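You operate a simulated robot arm through the tools that you are given. There is no shell and no other tool.

Carry out the task below with a simulated robot arm. There is one attempt and no reset: what you move stays moved.

TASK
Strip the brown block and brush the chips off it.
Fine: open the clamp, bush to the drip tray, bolt to the rack's empty hole, brush back. Set down upright: red block brush. What is to be rubbed or washed off counts as gone when no trace of it is left.

It is judged by the outcome, as a careful person would: the job done as asked, and still so three seconds after it is handed in. It fails if anything else is knocked over, pushed out of place, dropped, spilled or broken.

THE ROBOT
A 7-joint arm with a two-finger parallel gripper, fixed in place. Base frame: the origin is at the foot of the arm, x ahead of it, y to its left, z up; the work surface is at about z = 0.7. Lengths are in m, angles in degrees, forces in N, time in s.
With the tool pointing down near the work surface it reaches from about 0.14 to 0.66 m from the base axis. Its first joint turns from -66.0 to 66.0 degrees. Payload 2.4 kg.
The TCP is the grasp point between the finger pads, 0.03 m short of the fingertips. In the tool frame z runs along the fingers and y along their closing line. Largest opening 0.094 m; finger width 0.028, thickness 0.01; the body of the gripper, 0.05 by 0.096 m, starts 0.055 m behind the TCP.
Orientation is that of the tool frame in the base frame, as [roll, pitch, yaw] about the fixed x, y, z axes, in that order (R = Rz(yaw) Ry(pitch) Rx(roll)). With the fingers straight down and closing along the base's y, the tool's x points along the base's -x, its y along +y and its z along -z.

THE INTERFACE
- The arm moves only by the tool arm_command. Its argument "moves" is a list that holds one entry, the list of rows, each a list of 6 numbers: the shift along the tool's x, y, z in units of 50 mm (1.0 is 50 mm), then the turn, a rotation vector about the tool's x, y, z in units of 6 degrees (1.0 is 6 degrees). In form: [[[x, y, z, ax, ay, az], ...]]. A call has 1 to 20 rows; each row shifts and turns the commanded pose from where the row before left it, along the tool's axes as they then stand. "grip" is the opening, from 0 (shut) to 1 (fully open), set as the call begins (left out, the last holds). A call with a number of a shift or a turn outside -1 to 1 is refused whole. A row lasts 0.2 s, in which the tool goes at most 0.05 m and 8.6 degrees; a call with a longer step from one row to the next is refused whole, and so is a gripper value outside its range. A pose out of reach is approached as far as the arm can. The call stops where the force on the tool passes 40 N (or 10 N more than at its start, if that is more) or the arm is blocked; 0.2 s more then pass. The fingers move at their own pace (about 0.153 m/s each) and stop on an object; they squeeze with about 26 N. The grip force told is the motor's: it shows also when the fingers shut on nothing. Time passes only in rows, and 0.2 s behind the last, so rows that do not move let the fingers close. It gives the time, the measured TCP pose, the force on the tool (base axes), the opening and the grip force at its end, in the units of the frame above (readings bear some noise), with the torque about the TCP (base axes, N m) and any sound that the robot's microphone picked up.
- Cameras (640 x 400 px; columns grow to the right, rows downward): "scene" is fixed at [0.0431, 0.4962, 1.4292]; the picture's right is [-0.64, -0.77, 0.00], its down [-0.47, 0.40, -0.79] and it looks along [0.60, -0.50, -0.62] (base axes); focal length 368 px, centre (320, 200). "wrist" rides on the gripper at [0.076, 0.014, -0.103] in the tool frame; the picture's right is [-0.18, 0.98, 0.00], its down [-0.75, -0.14, -0.64] and it looks along [-0.63, -0.12, 0.77] (tool axes); focal length 243 px, centre (320, 200). There is no depth. A picture from a camera that has moved, and an enlarged one, comes with that camera's place and axes in the base frame and with its lens. The place of the scene camera against the robot may be out by one fixed shift of up to 0.025 m in any direction.
- grab_frame(camera): a new picture of that camera. It takes no simulated time.
- zoom(camera, box): a new picture of the part [left, top, right, bottom] of that camera's present view, enlarged. It takes no simulated time.
- close_job(): hands the job in; it is judged then, once.

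Nothing tells you positions but the pictures and the camera data. Unless the task says otherwise, let go and move clear before handing in.

The tools are called after "Call:" as name(argument=value, ...) on one line, values as JSON. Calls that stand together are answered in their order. arm_command: Moves the arm, as the interface text tells. Its arguments: {"type":"object","properties":{"moves":{"type":"array","items":{"type":"array","items":{"type":"array","items":{"type":"number"}}}},"grip":{"type":"number"}},"required":["moves"]} The other tools are called the same way: grab_frame (camera) takes a picture; zoom (camera, box) takes an enlarged picture of a part of a camera's view; close_job () hands the job in.

At the start:

```text
clock: 0.0
tool_pos: [0.4384, -0.1156, 1.1222]
ee_rot: [180.0, -0.1, -179.9]
wrist_force: [0.3, -0.8, -0.3]
wrist_torque: [0.03, 0.0, -0.01]
finger_gap: 0.0939
grip_force: 0.1
```

scene: 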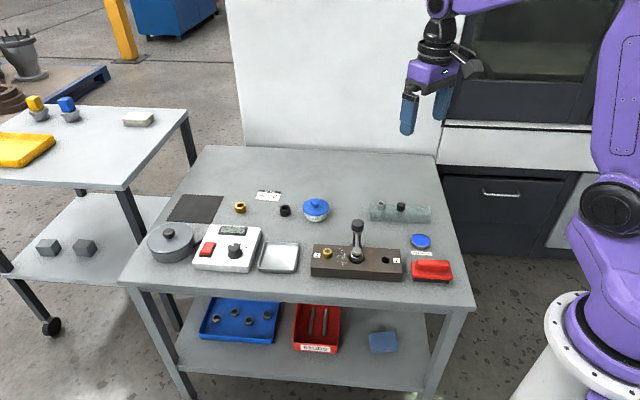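
wrist: 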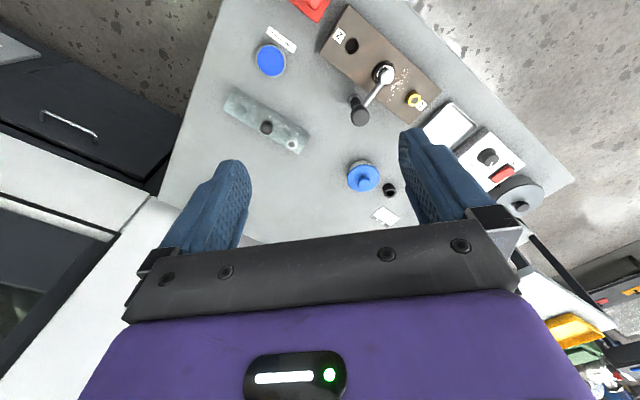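

I see a table with a brown block (with clamp lever, a brass bush and chips), a red block brush, a grey-green rack with a bolt, and a white drip tray. I'll look closer before moving.

Call:
zoom(camera="scene", box=[290, 200, 470, 312])

Call:
zoom(camera="scene", box=[140, 170, 320, 282])

Call:
zoom(camera="wrist", box=[200, 0, 360, 100])

Call:
zoom(camera="wrist", box=[320, 20, 480, 120])

Call:
zoom(camera="wrist", box=[210, 80, 400, 220])

```text
3.56 times, centred on (380, 256) of scene
camera zoom: at [0.0431, 0.4962, 1.4292], right [-0.64, -0.77, 0.0], down [-0.47, 0.4, -0.79], along [0.6, -0.5, -0.62], focal length 1308 px, centre (107, 1)
```

zoom: 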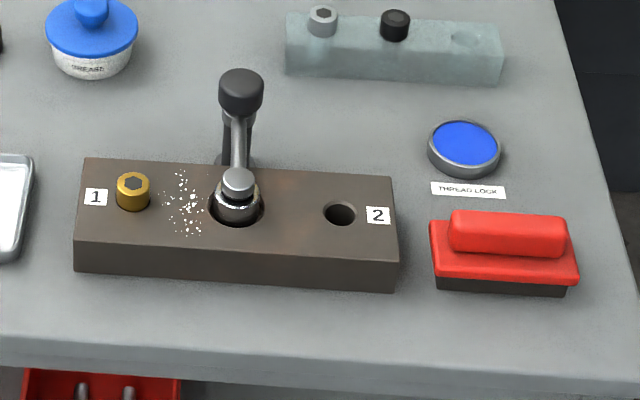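

```text
3.56 times, centred on (230, 226) of scene
camera zoom: at [0.0431, 0.4962, 1.4292], right [-0.64, -0.77, 0.0], down [-0.47, 0.4, -0.79], along [0.6, -0.5, -0.62], focal length 1308 px, centre (640, 108)
```

zoom: 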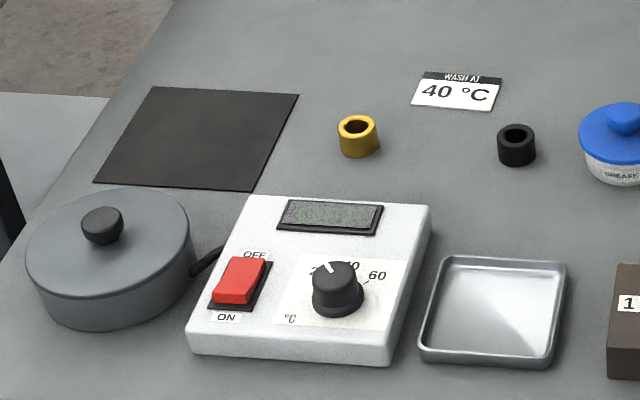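

```text
4.00 times, centred on (280, 50) of wrist
camera zoom: at [0.3615, -0.1011, 1.2245], right [0.18, 0.98, 0.0], down [0.75, -0.14, 0.64], along [0.63, -0.12, -0.77], focal length 970 px, centre (480, 800)
```

zoom: 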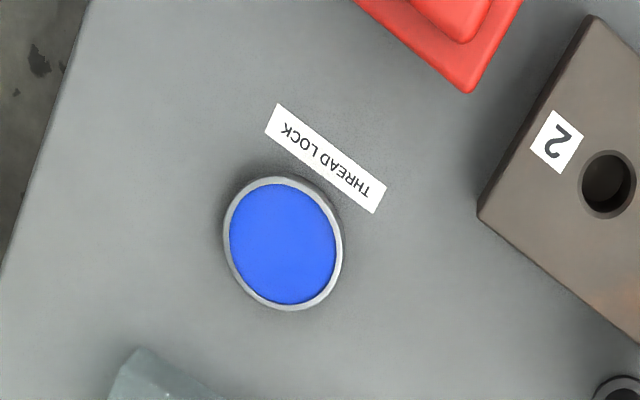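

```text
4.00 times, centred on (400, 70) of wrist
camera zoom: at [0.3615, -0.1011, 1.2245], right [0.18, 0.98, 0.0], down [0.75, -0.14, 0.64], along [0.63, -0.12, -0.77], focal length 970 px, centre (0, 720)
```

zoom: 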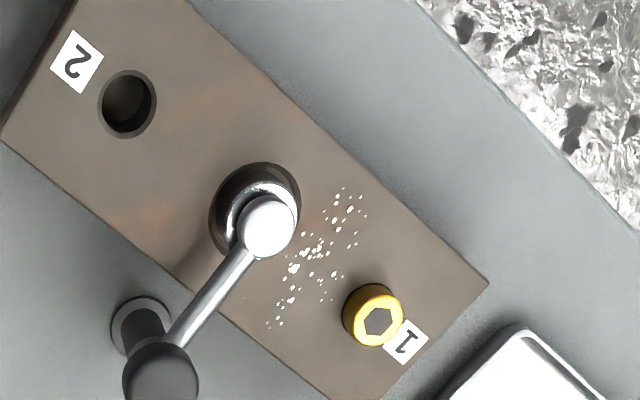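

```text
2.86 times, centred on (305, 150) of wrist
camera zoom: at [0.3615, -0.1011, 1.2245], right [0.18, 0.98, 0.0], down [0.75, -0.14, 0.64], along [0.63, -0.12, -0.77], focal length 693 px, centre (363, 343)
```

zoom: 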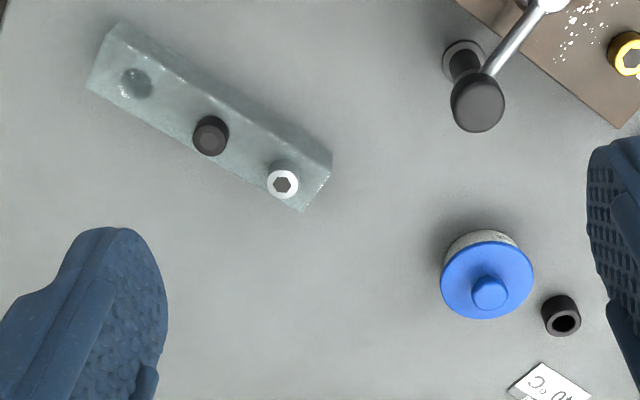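

I make the brown block to be around x≈0.5, y≈0, with the clamp lever in its middle and a brass bolt at hole 1. I'll move the arm back and lower, staying well above everything, to get a closer wrist view.

Call:
arm_command(moves=[[[0.46, 0.467, 0.4, 0, 0, 0], [0.46, 0.467, 0.4, 0, 0, 0], [0.46, 0.467, 0.4, 0, 0, 0], [0.46, 0.467, 0.4, 0, 0, 0], [0.46, 0.467, 0.4, 0, 0, 0], [0.46, 0.467, 0.4, 0, 0, 0], [0, 0, 0, 0, 0, 0]]])

Call:
grab_frame(camera="wrist")

```text
clock: 1.6
tool_pos: [0.298, 0.0258, 1.0015]
ee_rot: [180.0, 0.0, 180.0]
wrist_force: [-1.3, 0.8, 0.4]
wrist_torque: [0.01, 0.01, -0.01]
finger_gap: 0.0939
grip_force: 0.0
```

```text
taken
camera wrist: at [0.2222, 0.04, 1.1053], right [0.18, 0.98, 0.0], down [0.75, -0.14, 0.64], along [0.63, -0.12, -0.77], focal length 243 px, centre (320, 200)
```

wrist: 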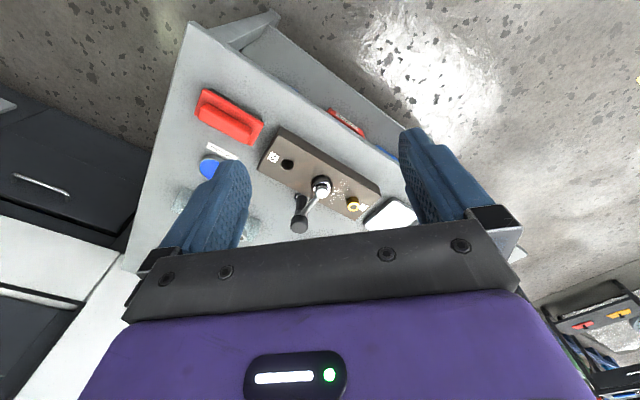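

I now have the block, brush and clamp all in view from above. I'll enlarge the clamp and the brush.

Call:
zoom(camera="wrist", box=[240, 110, 400, 240])

Call:
zoom(camera="wrist", box=[180, 70, 300, 150])

Call:
zoom(camera="scene", box=[325, 210, 395, 270])

```text
3.08 times, centred on (320, 175) of wrist
camera zoom: at [0.2222, 0.04, 1.1053], right [0.18, 0.98, 0.0], down [0.75, -0.14, 0.64], along [0.63, -0.12, -0.77], focal length 746 px, centre (320, 277)
```

zoom: 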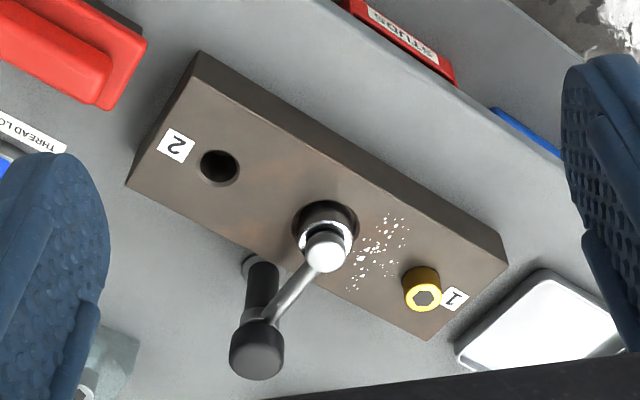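

```text
5.00 times, centred on (240, 110) of wrist
camera zoom: at [0.2222, 0.04, 1.1053], right [0.18, 0.98, 0.0], down [0.75, -0.14, 0.64], along [0.63, -0.12, -0.77], focal length 1213 px, centre (720, 650)
```

zoom: 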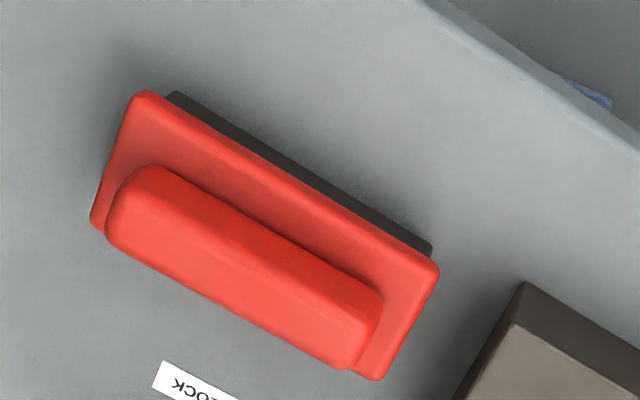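

```text
6.67 times, centred on (360, 240) of scene
camera zoom: at [0.043, 0.4962, 1.4292], right [-0.64, -0.77, 0.0], down [-0.47, 0.4, -0.79], along [0.6, -0.5, -0.62], focal length 2452 px, centre (53, -67)
```

zoom: 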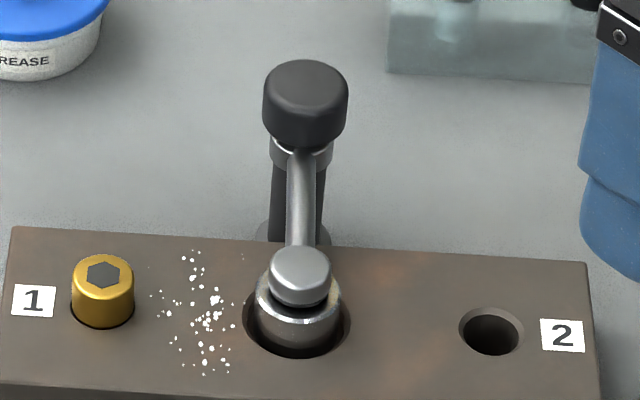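

The clamp looks like a vertical post behind the block, at about (0.537, -0.06), with a black cap. From the cap an arm runs to a pad that presses on a silver bush in the central pocket. I'll come in closer above it to see how it opens.

Call:
arm_command(moves=[[[-0.472, -0.12, 0.6, 0, 0, 0], [-0.472, -0.12, 0.6, 0, 0, 0], [-0.472, -0.12, 0.6, 0, 0, 0], [-0.472, -0.12, 0.6, 0, 0, 0], [-0.472, -0.12, 0.55, 0, 0, 0], [0, 0, 0, 0, 0, 0]]])

Call:
grab_frame(camera="wrist")

Call:
zoom(camera="scene", box=[350, 180, 480, 270])

```text
clock: 3.0
tool_pos: [0.4186, -0.0039, 0.8556]
ee_rot: [180.0, 0.0, -180.0]
wrist_force: [-0.1, 0.6, -1.7]
wrist_torque: [0.02, 0.0, 0.0]
finger_gap: 0.0939
grip_force: 0.1
```

```text
taken
camera wrist: at [0.3429, 0.0103, 0.9582], right [0.18, 0.98, 0.0], down [0.75, -0.14, 0.64], along [0.63, -0.12, -0.77], focal length 243 px, centre (320, 200)
```

wrist: 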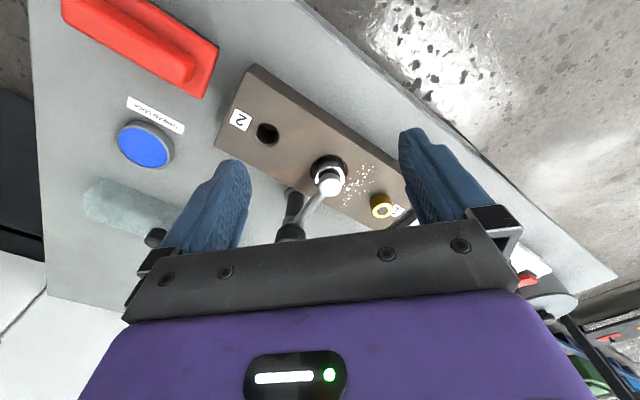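

```text
4.44 times, centred on (415, 225) of scene
camera zoom: at [0.0431, 0.4962, 1.4292], right [-0.64, -0.77, 0.0], down [-0.47, 0.4, -0.79], along [0.6, -0.5, -0.62], focal length 1635 px, centre (-102, 89)
```

zoom: 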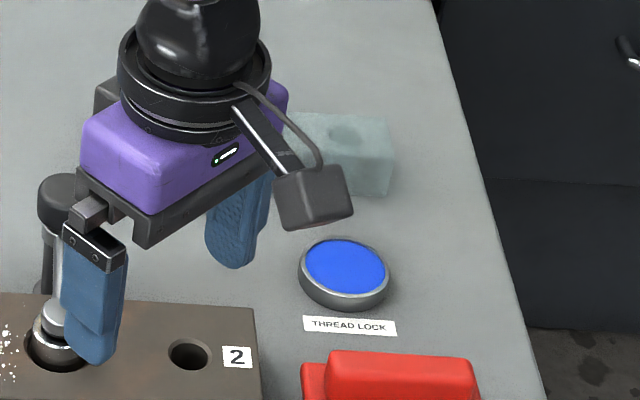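

Call:
zoom(camera="wrist", box=[260, 130, 420, 240])

Call:
zoom(camera="wrist", box=[30, 0, 230, 140])

```text
3.64 times, centred on (340, 185) of wrist
camera zoom: at [0.3429, 0.0103, 0.9582], right [0.18, 0.98, 0.0], down [0.75, -0.14, 0.64], along [0.63, -0.12, -0.77], focal length 882 px, centre (247, 254)
```

zoom: 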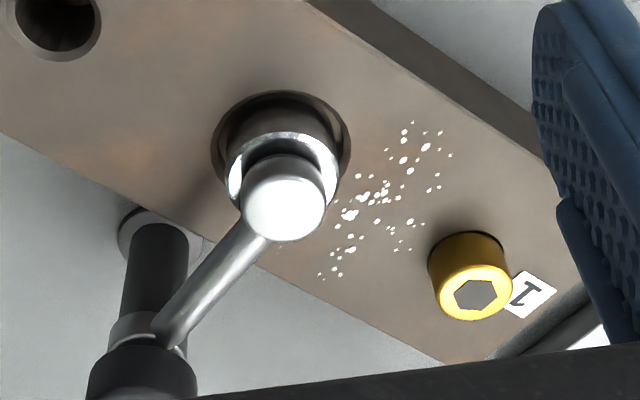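

```text
2.86 times, centred on (130, 70) of wrist
camera zoom: at [0.3429, 0.0103, 0.9582], right [0.18, 0.98, 0.0], down [0.75, -0.14, 0.64], along [0.63, -0.12, -0.77], focal length 693 px, centre (863, 571)
```

zoom: 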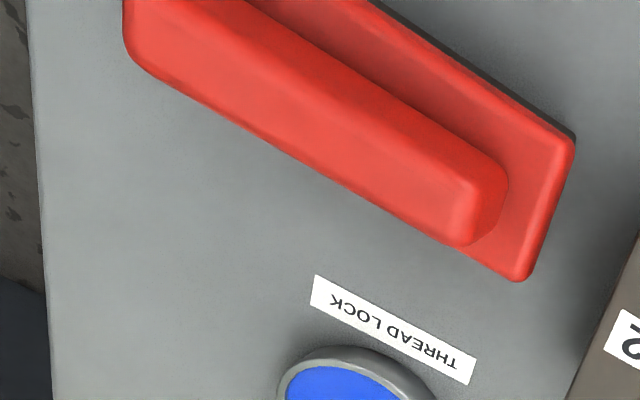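

It is a swing clamp: the arm turns about the capped post and its pad sits on the silver bush. I'll turn the gripper to line up across the arm and hover over its middle, at about (0.508, -0.030), with the fingers half open.

Call:
arm_command(moves=[[[0, 0, 0, 0, 0, 0.9375], [0, 0, 0, 0, 0, 0.9375], [0, 0, 0, 0, 0, 0.9375], [0, 0, 0, 0, 0, 0.9375], [0, 0, 0, 0, 0, 0.9375], [0, 0, 0, 0, 0, 0.9375], [0, 0, 0, 0, 0, 0.9375], [0, 0, 0, 0, 0, 0.9375], [-0.545, 0.299, 0, 0, 0, 0], [-0.545, 0.299, 0, 0, 0, 0], [-0.545, 0.299, 0, 0, 0, 0], [0, 0, 0, 0, 0, 0]]], grip=0.45)

Call:
grab_frame(camera="wrist")

Call:
zoom(camera="scene", box=[300, 180, 420, 270])

```text
clock: 5.6
tool_pos: [0.5059, -0.0316, 0.8549]
ee_rot: [180.0, 0.1, 134.9]
wrist_force: [0.9, 0.6, 0.1]
wrist_torque: [0.04, -0.02, -0.01]
finger_gap: 0.0421
grip_force: 0.0
```

```text
taken
camera wrist: at [0.4623, 0.0322, 0.9576], right [0.82, 0.57, 0.0], down [0.43, -0.63, 0.64], along [0.36, -0.53, -0.77], focal length 243 px, centre (320, 200)
```

wrist: 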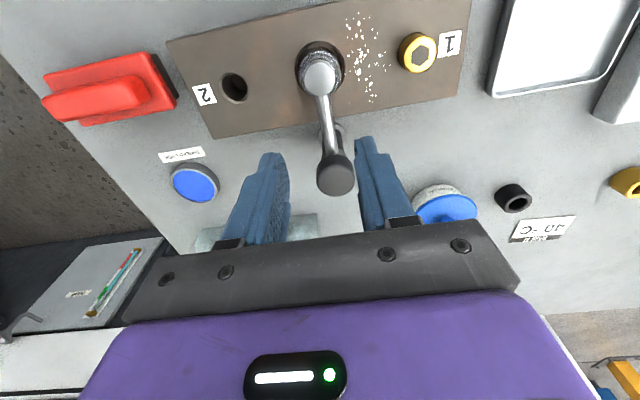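

```text
4.44 times, centred on (360, 225) of scene
camera zoom: at [0.0431, 0.4962, 1.4292], right [-0.64, -0.77, 0.0], down [-0.47, 0.4, -0.79], along [0.6, -0.5, -0.62], focal length 1635 px, centre (142, 89)
```

zoom: 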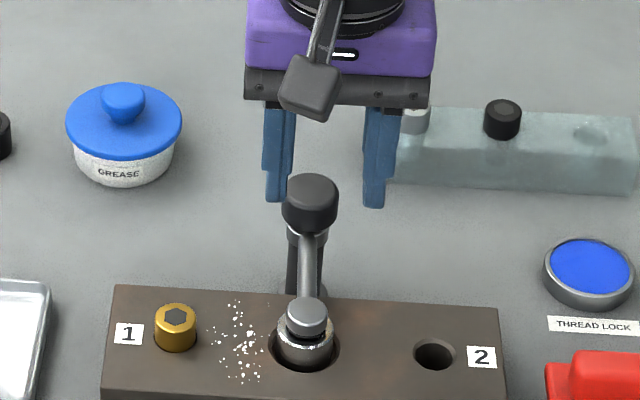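

From this angle I put the post at about (0.542, -0.059), the pocket centre at about (0.490, -0.006) and the bolt at about (0.54, 0.047). I'll centre on the arm and come down part way, with the fingers straddling it.

Call:
arm_command(moves=[[[-0.04, 0.124, 0, 0, 0, 0], [0, 0, 0.65, 0, 0, 0], [0, 0, 0.65, 0, 0, 0], [0, 0, 0, 0, 0, 0]]])

Call:
grab_frame(camera="wrist")

Call:
zoom(camera="scene", box=[300, 180, 420, 270])

```text
clock: 6.6
tool_pos: [0.5129, -0.029, 0.7899]
ee_rot: [-180.0, 0.0, 135.1]
wrist_force: [0.8, 0.3, 1.0]
wrist_torque: [-0.01, 0.02, 0.04]
finger_gap: 0.0421
grip_force: 0.0
```

```text
taken
camera wrist: at [0.4695, 0.0353, 0.892], right [0.82, 0.57, 0.0], down [0.43, -0.63, 0.64], along [0.36, -0.53, -0.77], focal length 243 px, centre (320, 200)
```

wrist: 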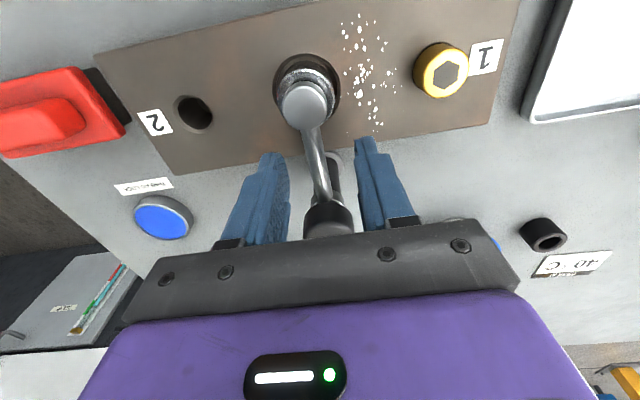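

```text
4.44 times, centred on (360, 225) of scene
camera zoom: at [0.0431, 0.4962, 1.4292], right [-0.64, -0.77, 0.0], down [-0.47, 0.4, -0.79], along [0.6, -0.5, -0.62], focal length 1635 px, centre (142, 89)
```

zoom: 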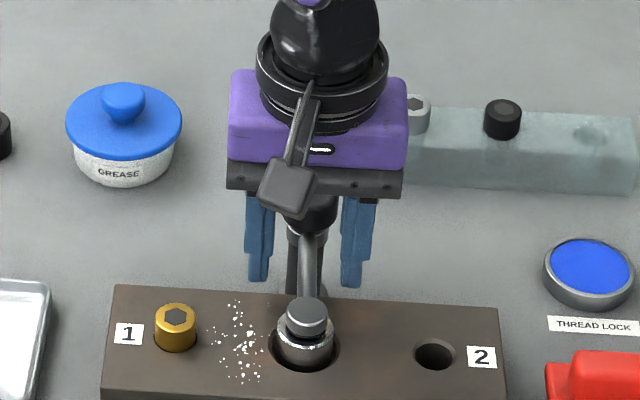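

The fingers straddle the clamp arm cleanly. I'll lower them a little more, narrow the gap and start a gentle swing of the arm around the post.

Call:
arm_command(moves=[[[0, 0, 0.15, 0, 0, 0], [0, 0, 0.15, 0, 0, 0], [0, 0, 0, 0, 0, 0]]], grip=0.22)

Call:
arm_command(moves=[[[-0.005, -0.09, 0, 0, 0, -1], [-0.005, -0.09, 0, 0, 0, -1], [-0.005, -0.09, 0, 0, 0, -1], [-0.005, -0.09, 0, 0, 0, -1], [0, 0, 0, 0, 0, 0]]])

Call:
grab_frame(camera="wrist")

Call:
zoom(camera="scene", box=[300, 180, 420, 270])

```text
clock: 7.4
tool_pos: [0.5119, -0.0285, 0.7738]
ee_rot: [180.0, -0.1, 135.0]
wrist_force: [0.5, 0.1, 0.7]
wrist_torque: [0.0, 0.0, 0.01]
finger_gap: 0.0206
grip_force: 0.1
```

```text
clock: 8.6
tool_pos: [0.5024, -0.044, 0.7741]
ee_rot: [180.0, 0.0, 159.2]
wrist_force: [-0.1, -1.1, 0.8]
wrist_torque: [0.02, 0.0, 0.0]
finger_gap: 0.0208
grip_force: 0.0
```

```text
taken
camera wrist: at [0.4367, -0.0028, 0.8777], right [0.52, 0.85, 0.0], down [0.65, -0.4, 0.64], along [0.55, -0.34, -0.77], focal length 243 px, centre (320, 200)
```

wrist: 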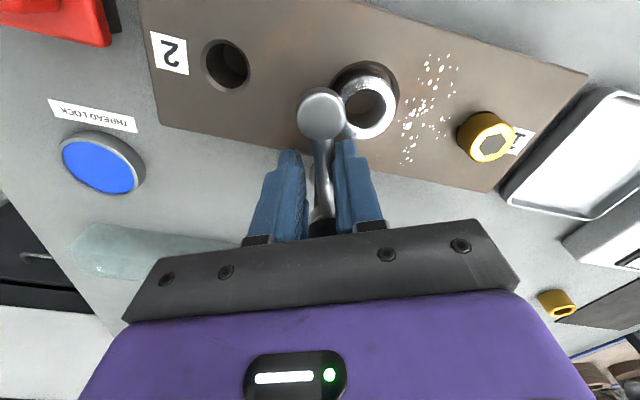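

```text
4.44 times, centred on (360, 225) of scene
camera zoom: at [0.0431, 0.4962, 1.4292], right [-0.64, -0.77, 0.0], down [-0.47, 0.4, -0.79], along [0.6, -0.5, -0.62], focal length 1635 px, centre (142, 89)
```

zoom: 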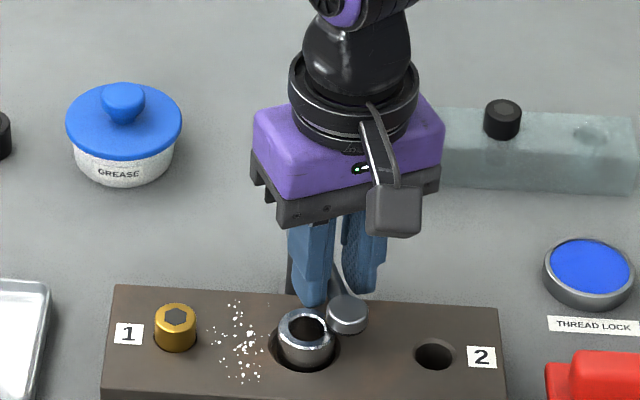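

The arm is swinging off the bush easily with almost no force. I'll continue the swing to about 95 degrees.

Call:
arm_command(moves=[[[-0.005, -0.09, 0, 0, 0, -1], [-0.005, -0.09, 0, 0, 0, -1], [-0.005, -0.09, 0, 0, 0, -1], [-0.005, -0.09, 0, 0, 0, -1], [-0.005, -0.09, 0, 0, 0, -1], [-0.005, -0.09, 0, 0, 0, -1], [-0.005, -0.09, 0, 0, 0, -1], [-0.005, -0.09, 0, 0, 0, -1], [-0.005, -0.09, 0, 0, 0, -1], [-0.005, -0.09, 0, 0, 0, -1], [-0.005, -0.09, 0, 0, 0, -1], [-0.005, -0.09, 0, 0, 0, -1], [0, 0, 0, 0, 0, 0]]])

Call:
grab_frame(camera="wrist")

Call:
grab_frame(camera="scene")

```text
clock: 11.4
tool_pos: [0.5156, -0.0905, 0.7743]
ee_rot: [179.9, 0.0, -128.8]
wrist_force: [-1.3, 3.0, 0.2]
wrist_torque: [0.07, 0.03, -0.08]
finger_gap: 0.0228
grip_force: 2.0
```

```text
taken
camera wrist: at [0.4565, -0.142, 0.8767], right [-0.65, 0.76, 0.0], down [0.58, 0.5, 0.64], along [0.49, 0.42, -0.77], focal length 243 px, centre (320, 200)
```

wrist: 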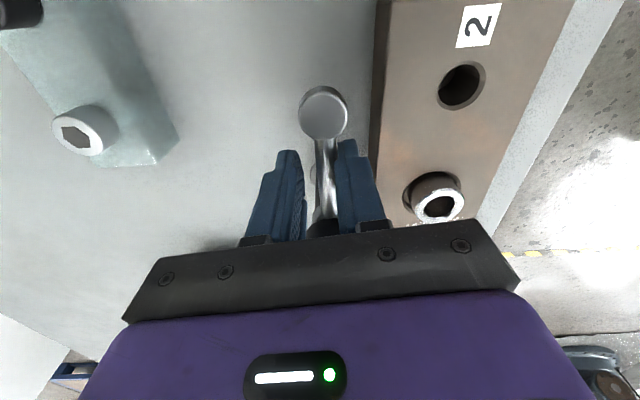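

```text
taken
```

scene: 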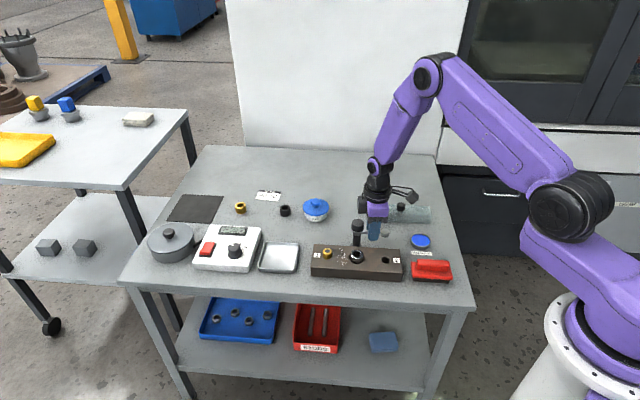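

The clamp is fully open, with its arm over the table behind the block and nothing disturbed. I'll ease off, rise straight up and move to look at the exposed bush.

Call:
arm_command(moves=[[[0, 0.1, 0, 0, 0, 0], [0, 0, -0.3, 0, 0, 0], [0, 0, -0.8, 0, 0, 0], [0, 0, -0.8, 0, 0, 0], [0, 0, 0, 0, 0, 1.0], [0, 0, 0, 0, 0, 0]]])

Call:
zoom(camera="scene", box=[300, 200, 420, 290])

Call:
grab_frame(camera="wrist")

```text
clock: 12.8
tool_pos: [0.5111, -0.0908, 0.8693]
ee_rot: [180.0, 0.0, -135.1]
wrist_force: [-1.5, 0.7, -0.1]
wrist_torque: [-0.02, 0.01, 0.04]
finger_gap: 0.0206
grip_force: 0.0
```

```text
4.44 times, centred on (360, 245) of scene
camera zoom: at [0.0431, 0.4962, 1.4292], right [-0.64, -0.77, 0.0], down [-0.47, 0.4, -0.79], along [0.6, -0.5, -0.62], focal length 1635 px, centre (142, 0)
```

zoom: 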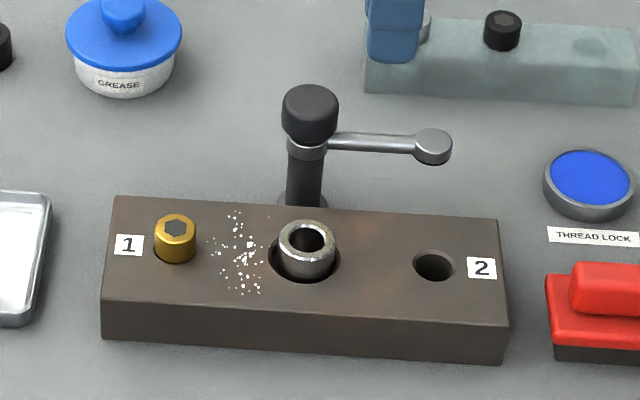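

```text
taken
camera wrist: at [0.448, -0.1328, 0.972], right [-0.56, 0.83, 0.0], down [0.63, 0.43, 0.64], along [0.53, 0.36, -0.77], focal length 243 px, centre (320, 200)
```

wrist: 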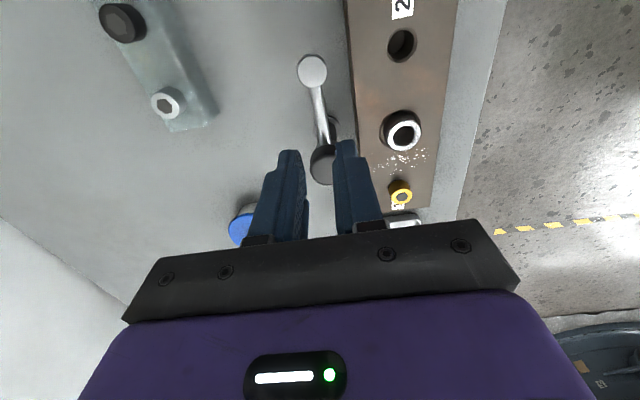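

The bush stands about 16 mm proud of the block at about (0.488, -0.006). I'll open the fingers to about 56 mm, move above the bush and check the alignment.

Call:
arm_command(moves=[[[-0.291, 0.51, 0, 0, 0, 0], [-0.291, 0.51, 0, 0, 0, 0], [-0.291, 0.51, 0, 0, 0, 0], [0, 0, 0, 0, 0, 0], [0, 0, 0.5, 0, 0, 0], [0, 0, 0, 0, 0, 0]]], grip=0.6)

Call:
grab_frame(camera="wrist")

Call:
zoom(camera="scene", box=[300, 180, 420, 270])

```text
clock: 14.2
tool_pos: [0.488, -0.0053, 0.8431]
ee_rot: [180.0, 0.1, -135.1]
wrist_force: [-0.1, -0.2, -0.2]
wrist_torque: [0.03, 0.01, 0.01]
finger_gap: 0.0566
grip_force: 0.0
```

```text
taken
camera wrist: at [0.4254, -0.0483, 0.9469], right [-0.57, 0.82, 0.0], down [0.63, 0.43, 0.64], along [0.53, 0.36, -0.77], focal length 243 px, centre (320, 200)
```

wrist: 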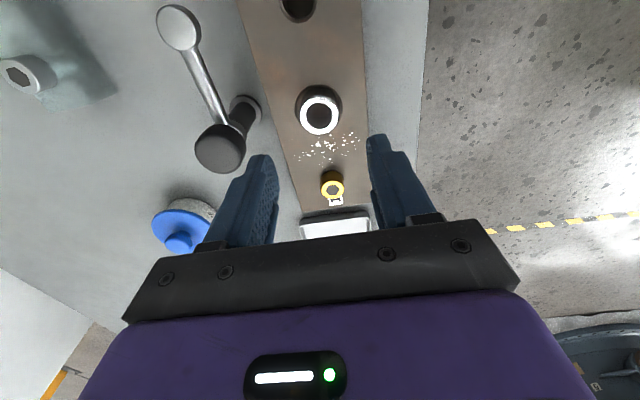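

```text
4.44 times, centred on (360, 225) of scene
camera zoom: at [0.0431, 0.4962, 1.4292], right [-0.64, -0.77, 0.0], down [-0.47, 0.4, -0.79], along [0.6, -0.5, -0.62], focal length 1635 px, centre (142, 89)
```

zoom: 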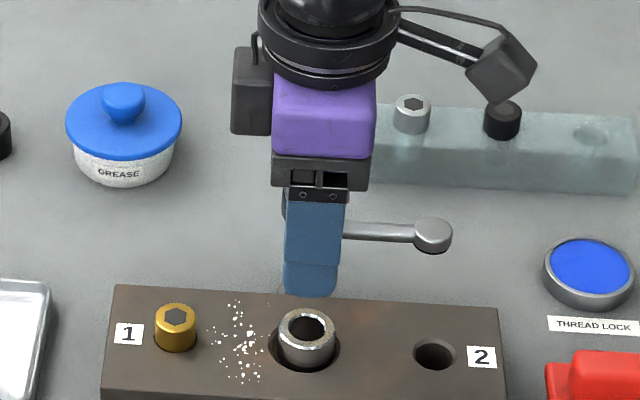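

The gripper is centred over the bush (measured at about (0.488, -0.0065)). I'll lower the tips to just above the block top and check before closing.

Call:
arm_command(moves=[[[0, 0, 0.45, 0, 0, 0], [0, 0, 0.45, 0, 0, 0], [0, 0, 0.35, 0, 0, 0], [0, 0, 0.27, 0, 0, 0], [0, 0, 0, 0, 0, 0]]])

Call:
grab_frame(camera="wrist")

Call:
zoom(camera="scene", box=[310, 210, 410, 285])

```text
clock: 15.4
tool_pos: [0.4883, -0.0048, 0.7678]
ee_rot: [180.0, 0.1, -135.0]
wrist_force: [-0.1, 0.2, -0.5]
wrist_torque: [-0.03, 0.0, 0.01]
finger_gap: 0.0563
grip_force: 0.0
```

```text
taken
camera wrist: at [0.4245, -0.0483, 0.8695], right [-0.57, 0.82, 0.0], down [0.63, 0.43, 0.64], along [0.53, 0.36, -0.77], focal length 243 px, centre (320, 200)
```

wrist: 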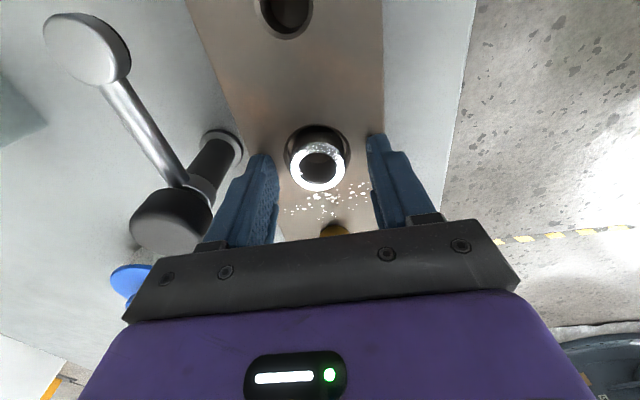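

```text
5.33 times, centred on (360, 248) of scene
camera zoom: at [0.0431, 0.4962, 1.4292], right [-0.64, -0.77, 0.0], down [-0.47, 0.4, -0.79], along [0.6, -0.5, -0.62], focal length 1962 px, centre (107, -53)
```

zoom: 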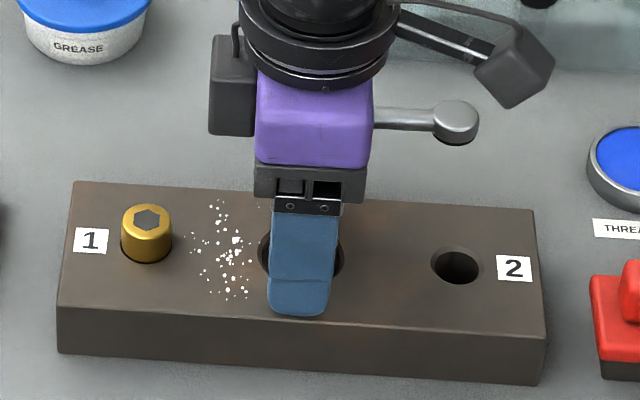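

The fingers are either side of the bush and clear of the chips. I'll go down 3 mm more and close on it.

Call:
arm_command(moves=[[[0, 0, 0.06, 0, 0, 0], [0, 0, 0, 0, 0, 0]]])

Call:
arm_command(moves=[[[0, 0, 0, 0, 0, 0], [0, 0, 0, 0, 0, 0], [0, 0, 0, 0, 0, 0]]], grip=0.0)

Call:
grab_frame(camera="wrist")

```text
clock: 15.9
tool_pos: [0.4877, -0.0055, 0.7662]
ee_rot: [180.0, 0.0, -134.9]
wrist_force: [-2.9, -0.8, 9.6]
wrist_torque: [-0.18, -0.21, -0.05]
finger_gap: 0.0557
grip_force: 0.0
stopped in row 2: the force on the tool passed its limit at 43 N (the readings are from after the stop); the commanded pose is now the measured one
```

```text
clock: 16.7
tool_pos: [0.4894, -0.0044, 0.7651]
ee_rot: [-180.0, 0.0, -135.0]
wrist_force: [0.7, 2.9, 12.9]
wrist_torque: [0.27, 0.22, 0.06]
finger_gap: 0.0325
grip_force: 26.1
```

```text
taken
camera wrist: at [0.4253, -0.0479, 0.8688], right [-0.57, 0.82, 0.0], down [0.63, 0.43, 0.64], along [0.53, 0.36, -0.77], focal length 243 px, centre (320, 200)
```

wrist: 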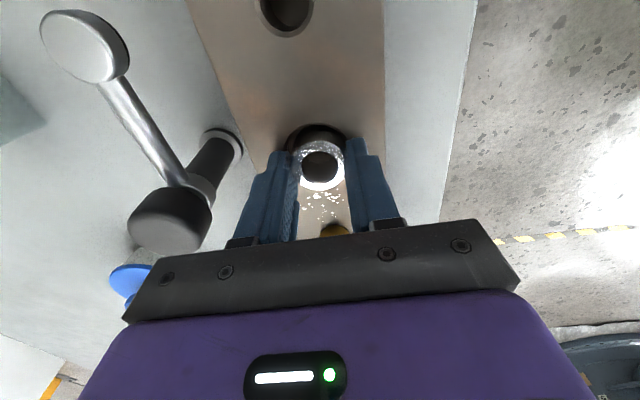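

The tips just touched the block top, so it is at z≈0.736, and the fingers now hold the bush at 32.5 mm. I'll lift it straight up out of the pocket.

Call:
arm_command(moves=[[[0, 0, -0.2, 0, 0, 0], [0, 0, -0.3, 0, 0, 0], [0, 0, -0.5, 0, 0, 0], [0, 0, -0.6, 0, 0, 0], [0, 0, -0.6, 0, 0, 0], [0, 0, 0, 0, 0, 0]]])

Call:
grab_frame(camera="wrist")

Call:
zoom(camera="scene", box=[250, 180, 410, 285])

```text
clock: 18.1
tool_pos: [0.4867, -0.0046, 0.8764]
ee_rot: [179.9, -0.1, -134.9]
wrist_force: [-0.3, 0.0, -1.6]
wrist_torque: [0.03, -0.01, 0.01]
finger_gap: 0.0319
grip_force: 26.2
```

```text
taken
camera wrist: at [0.423, -0.0475, 0.979], right [-0.57, 0.82, 0.0], down [0.63, 0.43, 0.64], along [0.53, 0.36, -0.77], focal length 243 px, centre (320, 200)
```

wrist: 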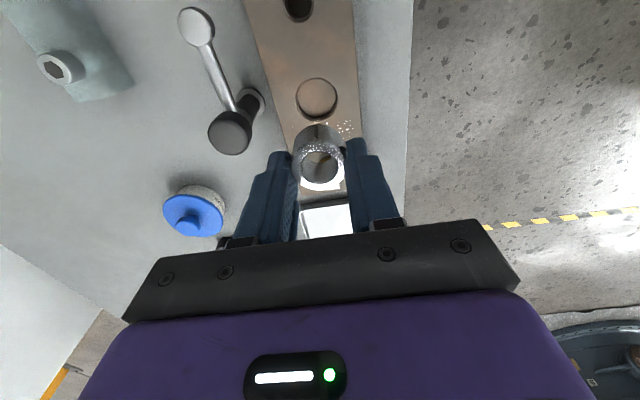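

```text
3.81 times, centred on (330, 232) of scene
camera zoom: at [0.0431, 0.4962, 1.4292], right [-0.64, -0.77, 0.0], down [-0.47, 0.4, -0.79], along [0.6, -0.5, -0.62], focal length 1401 px, centre (282, 76)
```

zoom: 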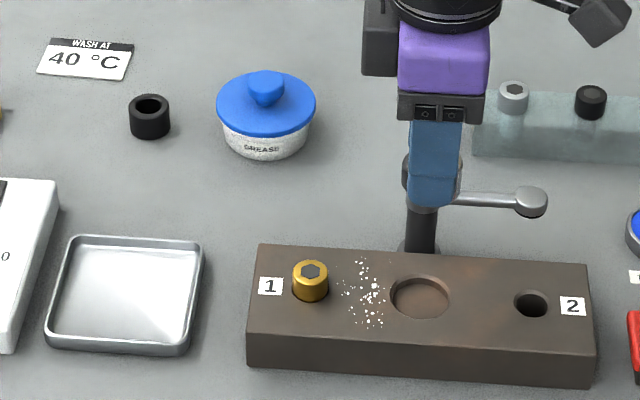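

The bush is out, leaving a shallow empty pocket. The drip tray is a square turned 45° with its centre at about (0.63, 0.13). I'll carry the bush over the tray and look before lowering.

Call:
arm_command(moves=[[[-0.5, 0.02, 0, 0, 0, 0], [-0.7, 0.02, 0, 0, 0, 0], [-0.7, 0.02, 0, 0, 0, 0], [-0.7, 0.02, 0, 0, 0, 0], [-0.65, 0.02, 0, 0, 0, 0], [-0.4, 0.013, 0, 0, 0, 0], [0, 0, 0, 0, 0, 0], [0, 0, 0, 0, 0, 0]]])

Call:
grab_frame(camera="wrist")

Call:
zoom(camera="scene", box=[220, 180, 340, 290])

```text
clock: 19.9
tool_pos: [0.6133, 0.1275, 0.8761]
ee_rot: [180.0, 0.0, -135.0]
wrist_force: [-0.2, 0.1, -1.2]
wrist_torque: [0.01, -0.01, -0.02]
finger_gap: 0.032
grip_force: 25.6
```

```text
taken
camera wrist: at [0.5503, 0.0839, 0.9784], right [-0.57, 0.82, 0.0], down [0.63, 0.43, 0.64], along [0.53, 0.36, -0.77], focal length 243 px, centre (320, 200)
```

wrist: 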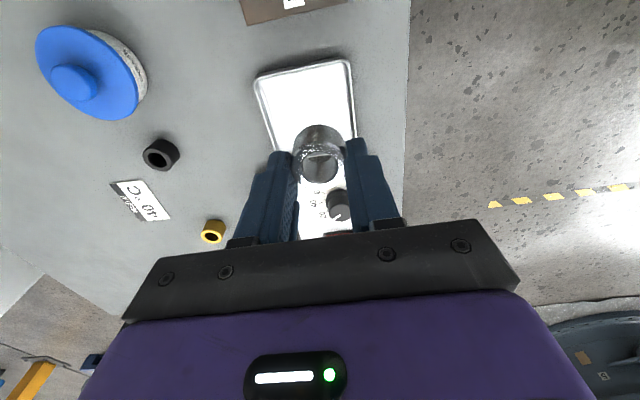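

```text
3.64 times, centred on (280, 235) of scene
camera zoom: at [0.0431, 0.4962, 1.4292], right [-0.64, -0.77, 0.0], down [-0.47, 0.4, -0.79], along [0.6, -0.5, -0.62], focal length 1337 px, centre (466, 73)
```

zoom: 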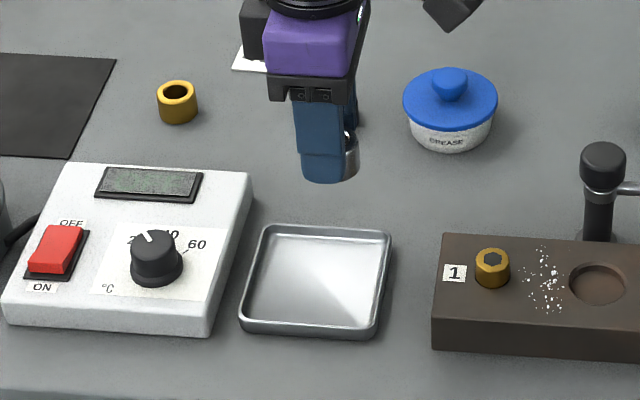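

The bush needs to go a bit deeper into the tray. I'll shift about 13 mm inward and lower most of the way.

Call:
arm_command(moves=[[[-0.26, -0.17, 0, 0, 0, 0], [0, 0, 0.6, 0, 0, 0], [0, 0, 0.6, 0, 0, 0], [0, 0, 0.6, 0, 0, 0], [0, 0, 0.5, 0, 0, 0], [0, 0, 0, 0, 0, 0], [0, 0, 0, 0, 0, 0]]])

Call:
grab_frame(camera="wrist")

Call:
zoom(camera="scene", box=[220, 200, 340, 290])

```text
clock: 21.5
tool_pos: [0.629, 0.1335, 0.7617]
ee_rot: [-180.0, -0.1, -135.0]
wrist_force: [-0.1, 0.3, -1.2]
wrist_torque: [-0.02, -0.02, 0.02]
finger_gap: 0.0324
grip_force: 26.1
```

```text
taken
camera wrist: at [0.5644, 0.0899, 0.864], right [-0.57, 0.82, 0.0], down [0.63, 0.43, 0.64], along [0.53, 0.36, -0.77], focal length 243 px, centre (320, 200)
```

wrist: 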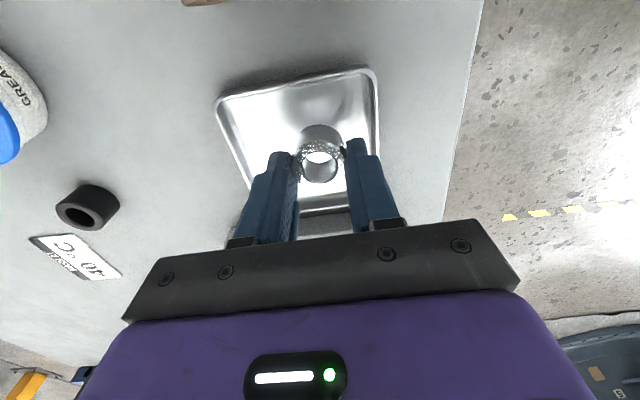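

```text
4.44 times, centred on (280, 245) of scene
camera zoom: at [0.0431, 0.4962, 1.4292], right [-0.64, -0.77, 0.0], down [-0.47, 0.4, -0.79], along [0.6, -0.5, -0.62], focal length 1635 px, centre (498, 0)
```

zoom: 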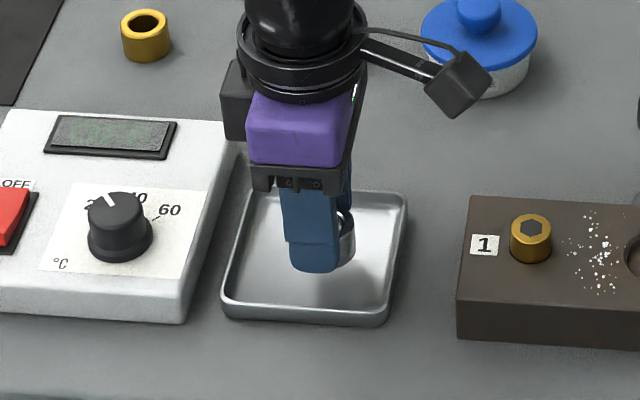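

The bush is well inside the tray. I'll lower it gently toward contact.

Call:
arm_command(moves=[[[0, 0, 0.15, 0, 0, 0], [0, 0, 0.1, 0, 0, 0], [0, 0, 0, 0, 0, 0]]])

Call:
arm_command(moves=[[[0, 0, 0.05, 0, 0, 0], [0, 0, 0, 0, 0, 0]]])

Call:
zoom(camera="scene", box=[260, 220, 330, 280])

Call:
zoom(camera="wrist", box=[200, 50, 400, 240])

```text
clock: 22.3
tool_pos: [0.6279, 0.1333, 0.7492]
ee_rot: [-179.9, 0.1, -134.9]
wrist_force: [-0.1, -0.2, -0.2]
wrist_torque: [-0.01, 0.03, 0.01]
finger_gap: 0.032
grip_force: 25.9
```

```text
clock: 22.9
tool_pos: [0.6285, 0.1326, 0.7466]
ee_rot: [180.0, 0.0, -134.8]
wrist_force: [0.1, 0.1, -0.6]
wrist_torque: [0.0, 0.0, 0.01]
finger_gap: 0.0321
grip_force: 26.2
```

```text
6.67 times, centred on (295, 250) of scene
camera zoom: at [0.0431, 0.4962, 1.4292], right [-0.64, -0.77, 0.0], down [-0.47, 0.4, -0.79], along [0.6, -0.5, -0.62], focal length 2452 px, centre (487, -133)
```

zoom: 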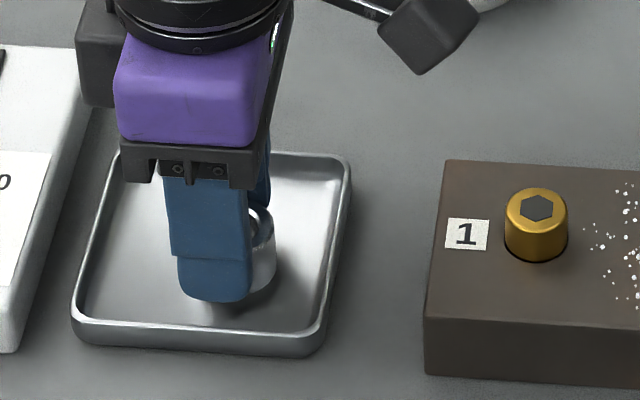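

```text
2.11 times, centred on (300, 145) of wrist
camera zoom: at [0.5646, 0.0894, 0.8491], right [-0.57, 0.82, 0.0], down [0.63, 0.43, 0.64], along [0.53, 0.36, -0.77], focal length 511 px, centre (362, 316)
```

zoom: 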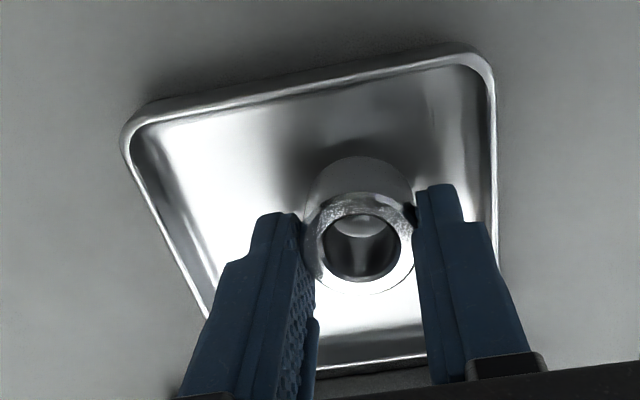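

Close to the tray floor now, with a small gap seemingly left. I'll go down in 1.5 mm steps until I feel contact.

Call:
arm_command(moves=[[[0, 0, 0.03, 0, 0, 0], [0, 0, 0, 0, 0, 0]]])

Call:
arm_command(moves=[[[0, 0, 0.03, 0, 0, 0], [0, 0, 0, 0, 0, 0]]])

Call:
arm_command(moves=[[[0, 0, 0.03, 0, 0, 0], [0, 0, 0, 0, 0, 0]]])

```text
clock: 23.5
tool_pos: [0.6283, 0.1331, 0.7443]
ee_rot: [-180.0, 0.0, -134.9]
wrist_force: [-0.7, 0.2, -1.4]
wrist_torque: [-0.03, -0.01, 0.01]
finger_gap: 0.0319
grip_force: 26.1
```

```text
clock: 24.1
tool_pos: [0.6281, 0.1326, 0.7416]
ee_rot: [-180.0, 0.0, -135.0]
wrist_force: [0.6, 0.4, -1.4]
wrist_torque: [0.0, 0.01, 0.01]
finger_gap: 0.032
grip_force: 25.6
```

```text
clock: 24.7
tool_pos: [0.63, 0.1321, 0.741]
ee_rot: [-179.9, 0.0, -135.0]
wrist_force: [-2.3, -2.3, 8.0]
wrist_torque: [-0.02, 0.15, 0.04]
finger_gap: 0.0321
grip_force: 26.1
```

I felt contact with the tray floor (8 N). I'll open the fingers just enough, about 6 mm each side, and rise straight up.

Call:
arm_command(moves=[[[0, 0, 0, 0, 0, 0], [0, 0, 0, 0, 0, 0]]], grip=0.47)

Call:
arm_command(moves=[[[0, 0, -0.2, 0, 0, 0], [0, 0, -0.5, 0, 0, 0], [0, 0, -0.7, 0, 0, 0], [0, 0, -0.8, 0, 0, 0], [0, 0, 0, 0, 0, 0]]])

Call:
zoom(camera="scene", box=[250, 210, 350, 285])

Call:
grab_frame(camera="wrist")

```text
clock: 25.3
tool_pos: [0.6283, 0.1318, 0.7415]
ee_rot: [-179.9, -0.1, -134.9]
wrist_force: [0.4, 0.0, -0.3]
wrist_torque: [-0.02, -0.01, -0.01]
finger_gap: 0.0443
grip_force: 0.0
```

```text
clock: 26.5
tool_pos: [0.6301, 0.1307, 0.8505]
ee_rot: [-180.0, 0.0, -135.0]
wrist_force: [0.6, 0.0, 0.7]
wrist_torque: [0.0, -0.03, 0.02]
finger_gap: 0.0441
grip_force: 0.1
```

```text
5.33 times, centred on (300, 248) of scene
camera zoom: at [0.0431, 0.4962, 1.4292], right [-0.64, -0.77, 0.0], down [-0.47, 0.4, -0.79], along [0.6, -0.5, -0.62], focal length 1962 px, centre (427, -53)
```

zoom: 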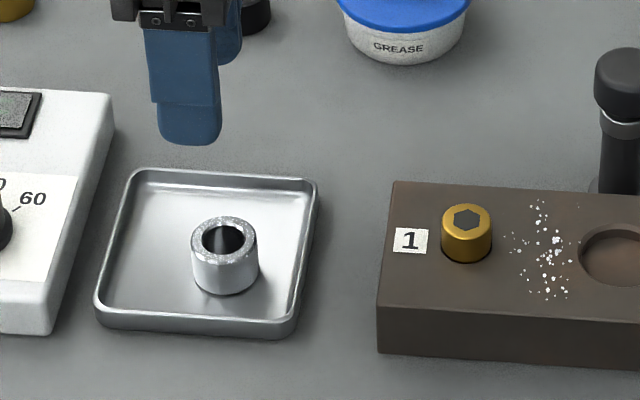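

```text
taken
camera wrist: at [0.5668, 0.0888, 0.953], right [-0.57, 0.82, 0.0], down [0.63, 0.43, 0.64], along [0.53, 0.36, -0.77], focal length 243 px, centre (320, 200)
```

wrist: 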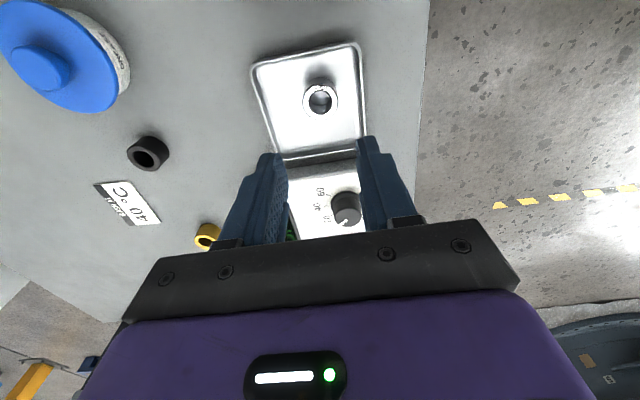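

The bush stands upright in the drip tray. Next is the brass bolt in hole 1, so I'll move back over it at safe height and check alignment.

Call:
arm_command(moves=[[[0.61, 0.02, 0, 0, 0, 0], [0.61, 0.02, 0, 0, 0, 0], [0.61, 0.02, 0, 0, 0, 0], [0.61, 0.02, 0, 0, 0, 0], [0, 0, 0, 0, 0, 0]]], grip=0.5)

Call:
grab_frame(camera="wrist")

Call:
zoom(camera="wrist", box=[240, 50, 400, 150])

```text
clock: 27.7
tool_pos: [0.5385, 0.0465, 0.8501]
ee_rot: [179.9, 0.1, -134.9]
wrist_force: [-0.6, -0.9, 1.4]
wrist_torque: [0.01, 0.0, 0.0]
finger_gap: 0.0471
grip_force: 0.0
```

```text
taken
camera wrist: at [0.4751, 0.0038, 0.9533], right [-0.57, 0.82, 0.0], down [0.63, 0.43, 0.64], along [0.53, 0.36, -0.77], focal length 243 px, centre (320, 200)
```

wrist: 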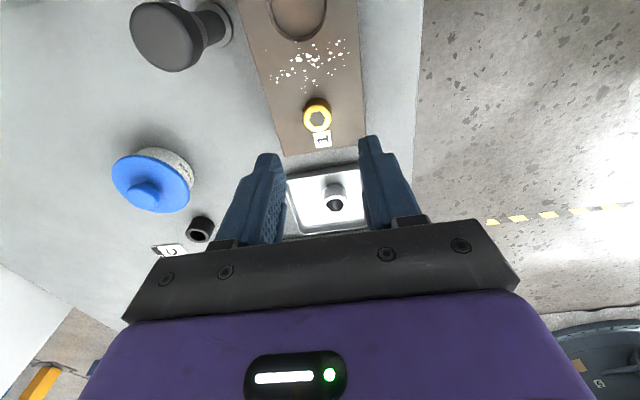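

```text
4.00 times, centred on (320, 100) of wrist
camera zoom: at [0.4751, 0.0038, 0.9533], right [-0.57, 0.82, 0.0], down [0.63, 0.43, 0.64], along [0.53, 0.36, -0.77], focal length 970 px, centre (320, 600)
```

zoom: 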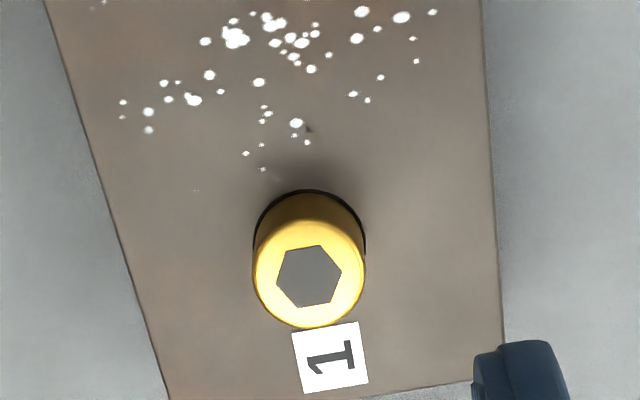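

The bolt head is at (0.5425, 0.047), nearly centred. I'll correct by 4 mm, descend to 3 mm above the block top and close on the head.

Call:
arm_command(moves=[[[-0.06, -0.05, 0, 0, 0, 0], [0, 0, 0.5, 0, 0, 0], [0, 0, 0.5, 0, 0, 0], [0, 0, 0.4, 0, 0, 0], [0, 0, 0.2, 0, 0, 0], [0, 0, 0, 0, 0, 0]]])

Call:
grab_frame(camera="wrist")

Call:
arm_command(moves=[[[0, 0, 0, 0, 0, 0], [0, 0, 0, 0, 0, 0], [0, 0, 0, 0, 0, 0]]], grip=0.0)

Call:
grab_frame(camera="wrist")

```text
clock: 29.1
tool_pos: [0.5444, 0.0487, 0.7711]
ee_rot: [180.0, 0.0, -135.1]
wrist_force: [-0.3, 0.3, 0.1]
wrist_torque: [-0.02, -0.01, 0.0]
finger_gap: 0.0469
grip_force: 0.0
```

```text
taken
camera wrist: at [0.4808, 0.0045, 0.8739], right [-0.57, 0.82, 0.0], down [0.63, 0.43, 0.64], along [0.53, 0.36, -0.77], focal length 243 px, centre (320, 200)
```

wrist: 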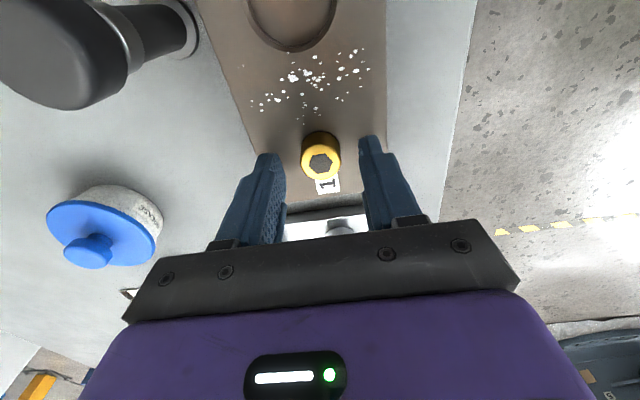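

```text
clock: 29.9
tool_pos: [0.5447, 0.0478, 0.7702]
ee_rot: [180.0, 0.0, -135.0]
wrist_force: [0.5, -0.3, -0.5]
wrist_torque: [-0.03, -0.01, -0.02]
finger_gap: 0.023
grip_force: 26.0
```

```text
taken
camera wrist: at [0.4808, 0.0046, 0.8741], right [-0.57, 0.82, 0.0], down [0.63, 0.43, 0.64], along [0.53, 0.36, -0.77], focal length 243 px, centre (320, 200)
```

wrist: 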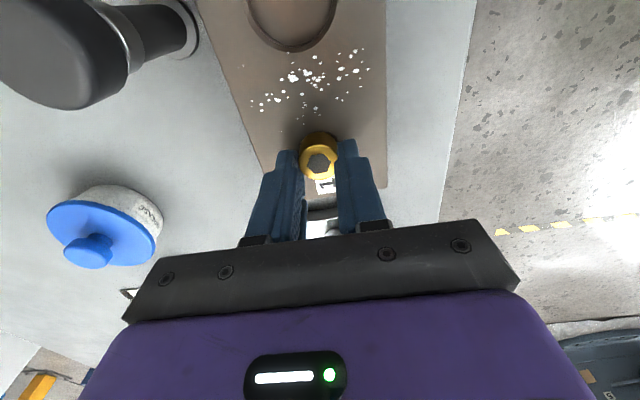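

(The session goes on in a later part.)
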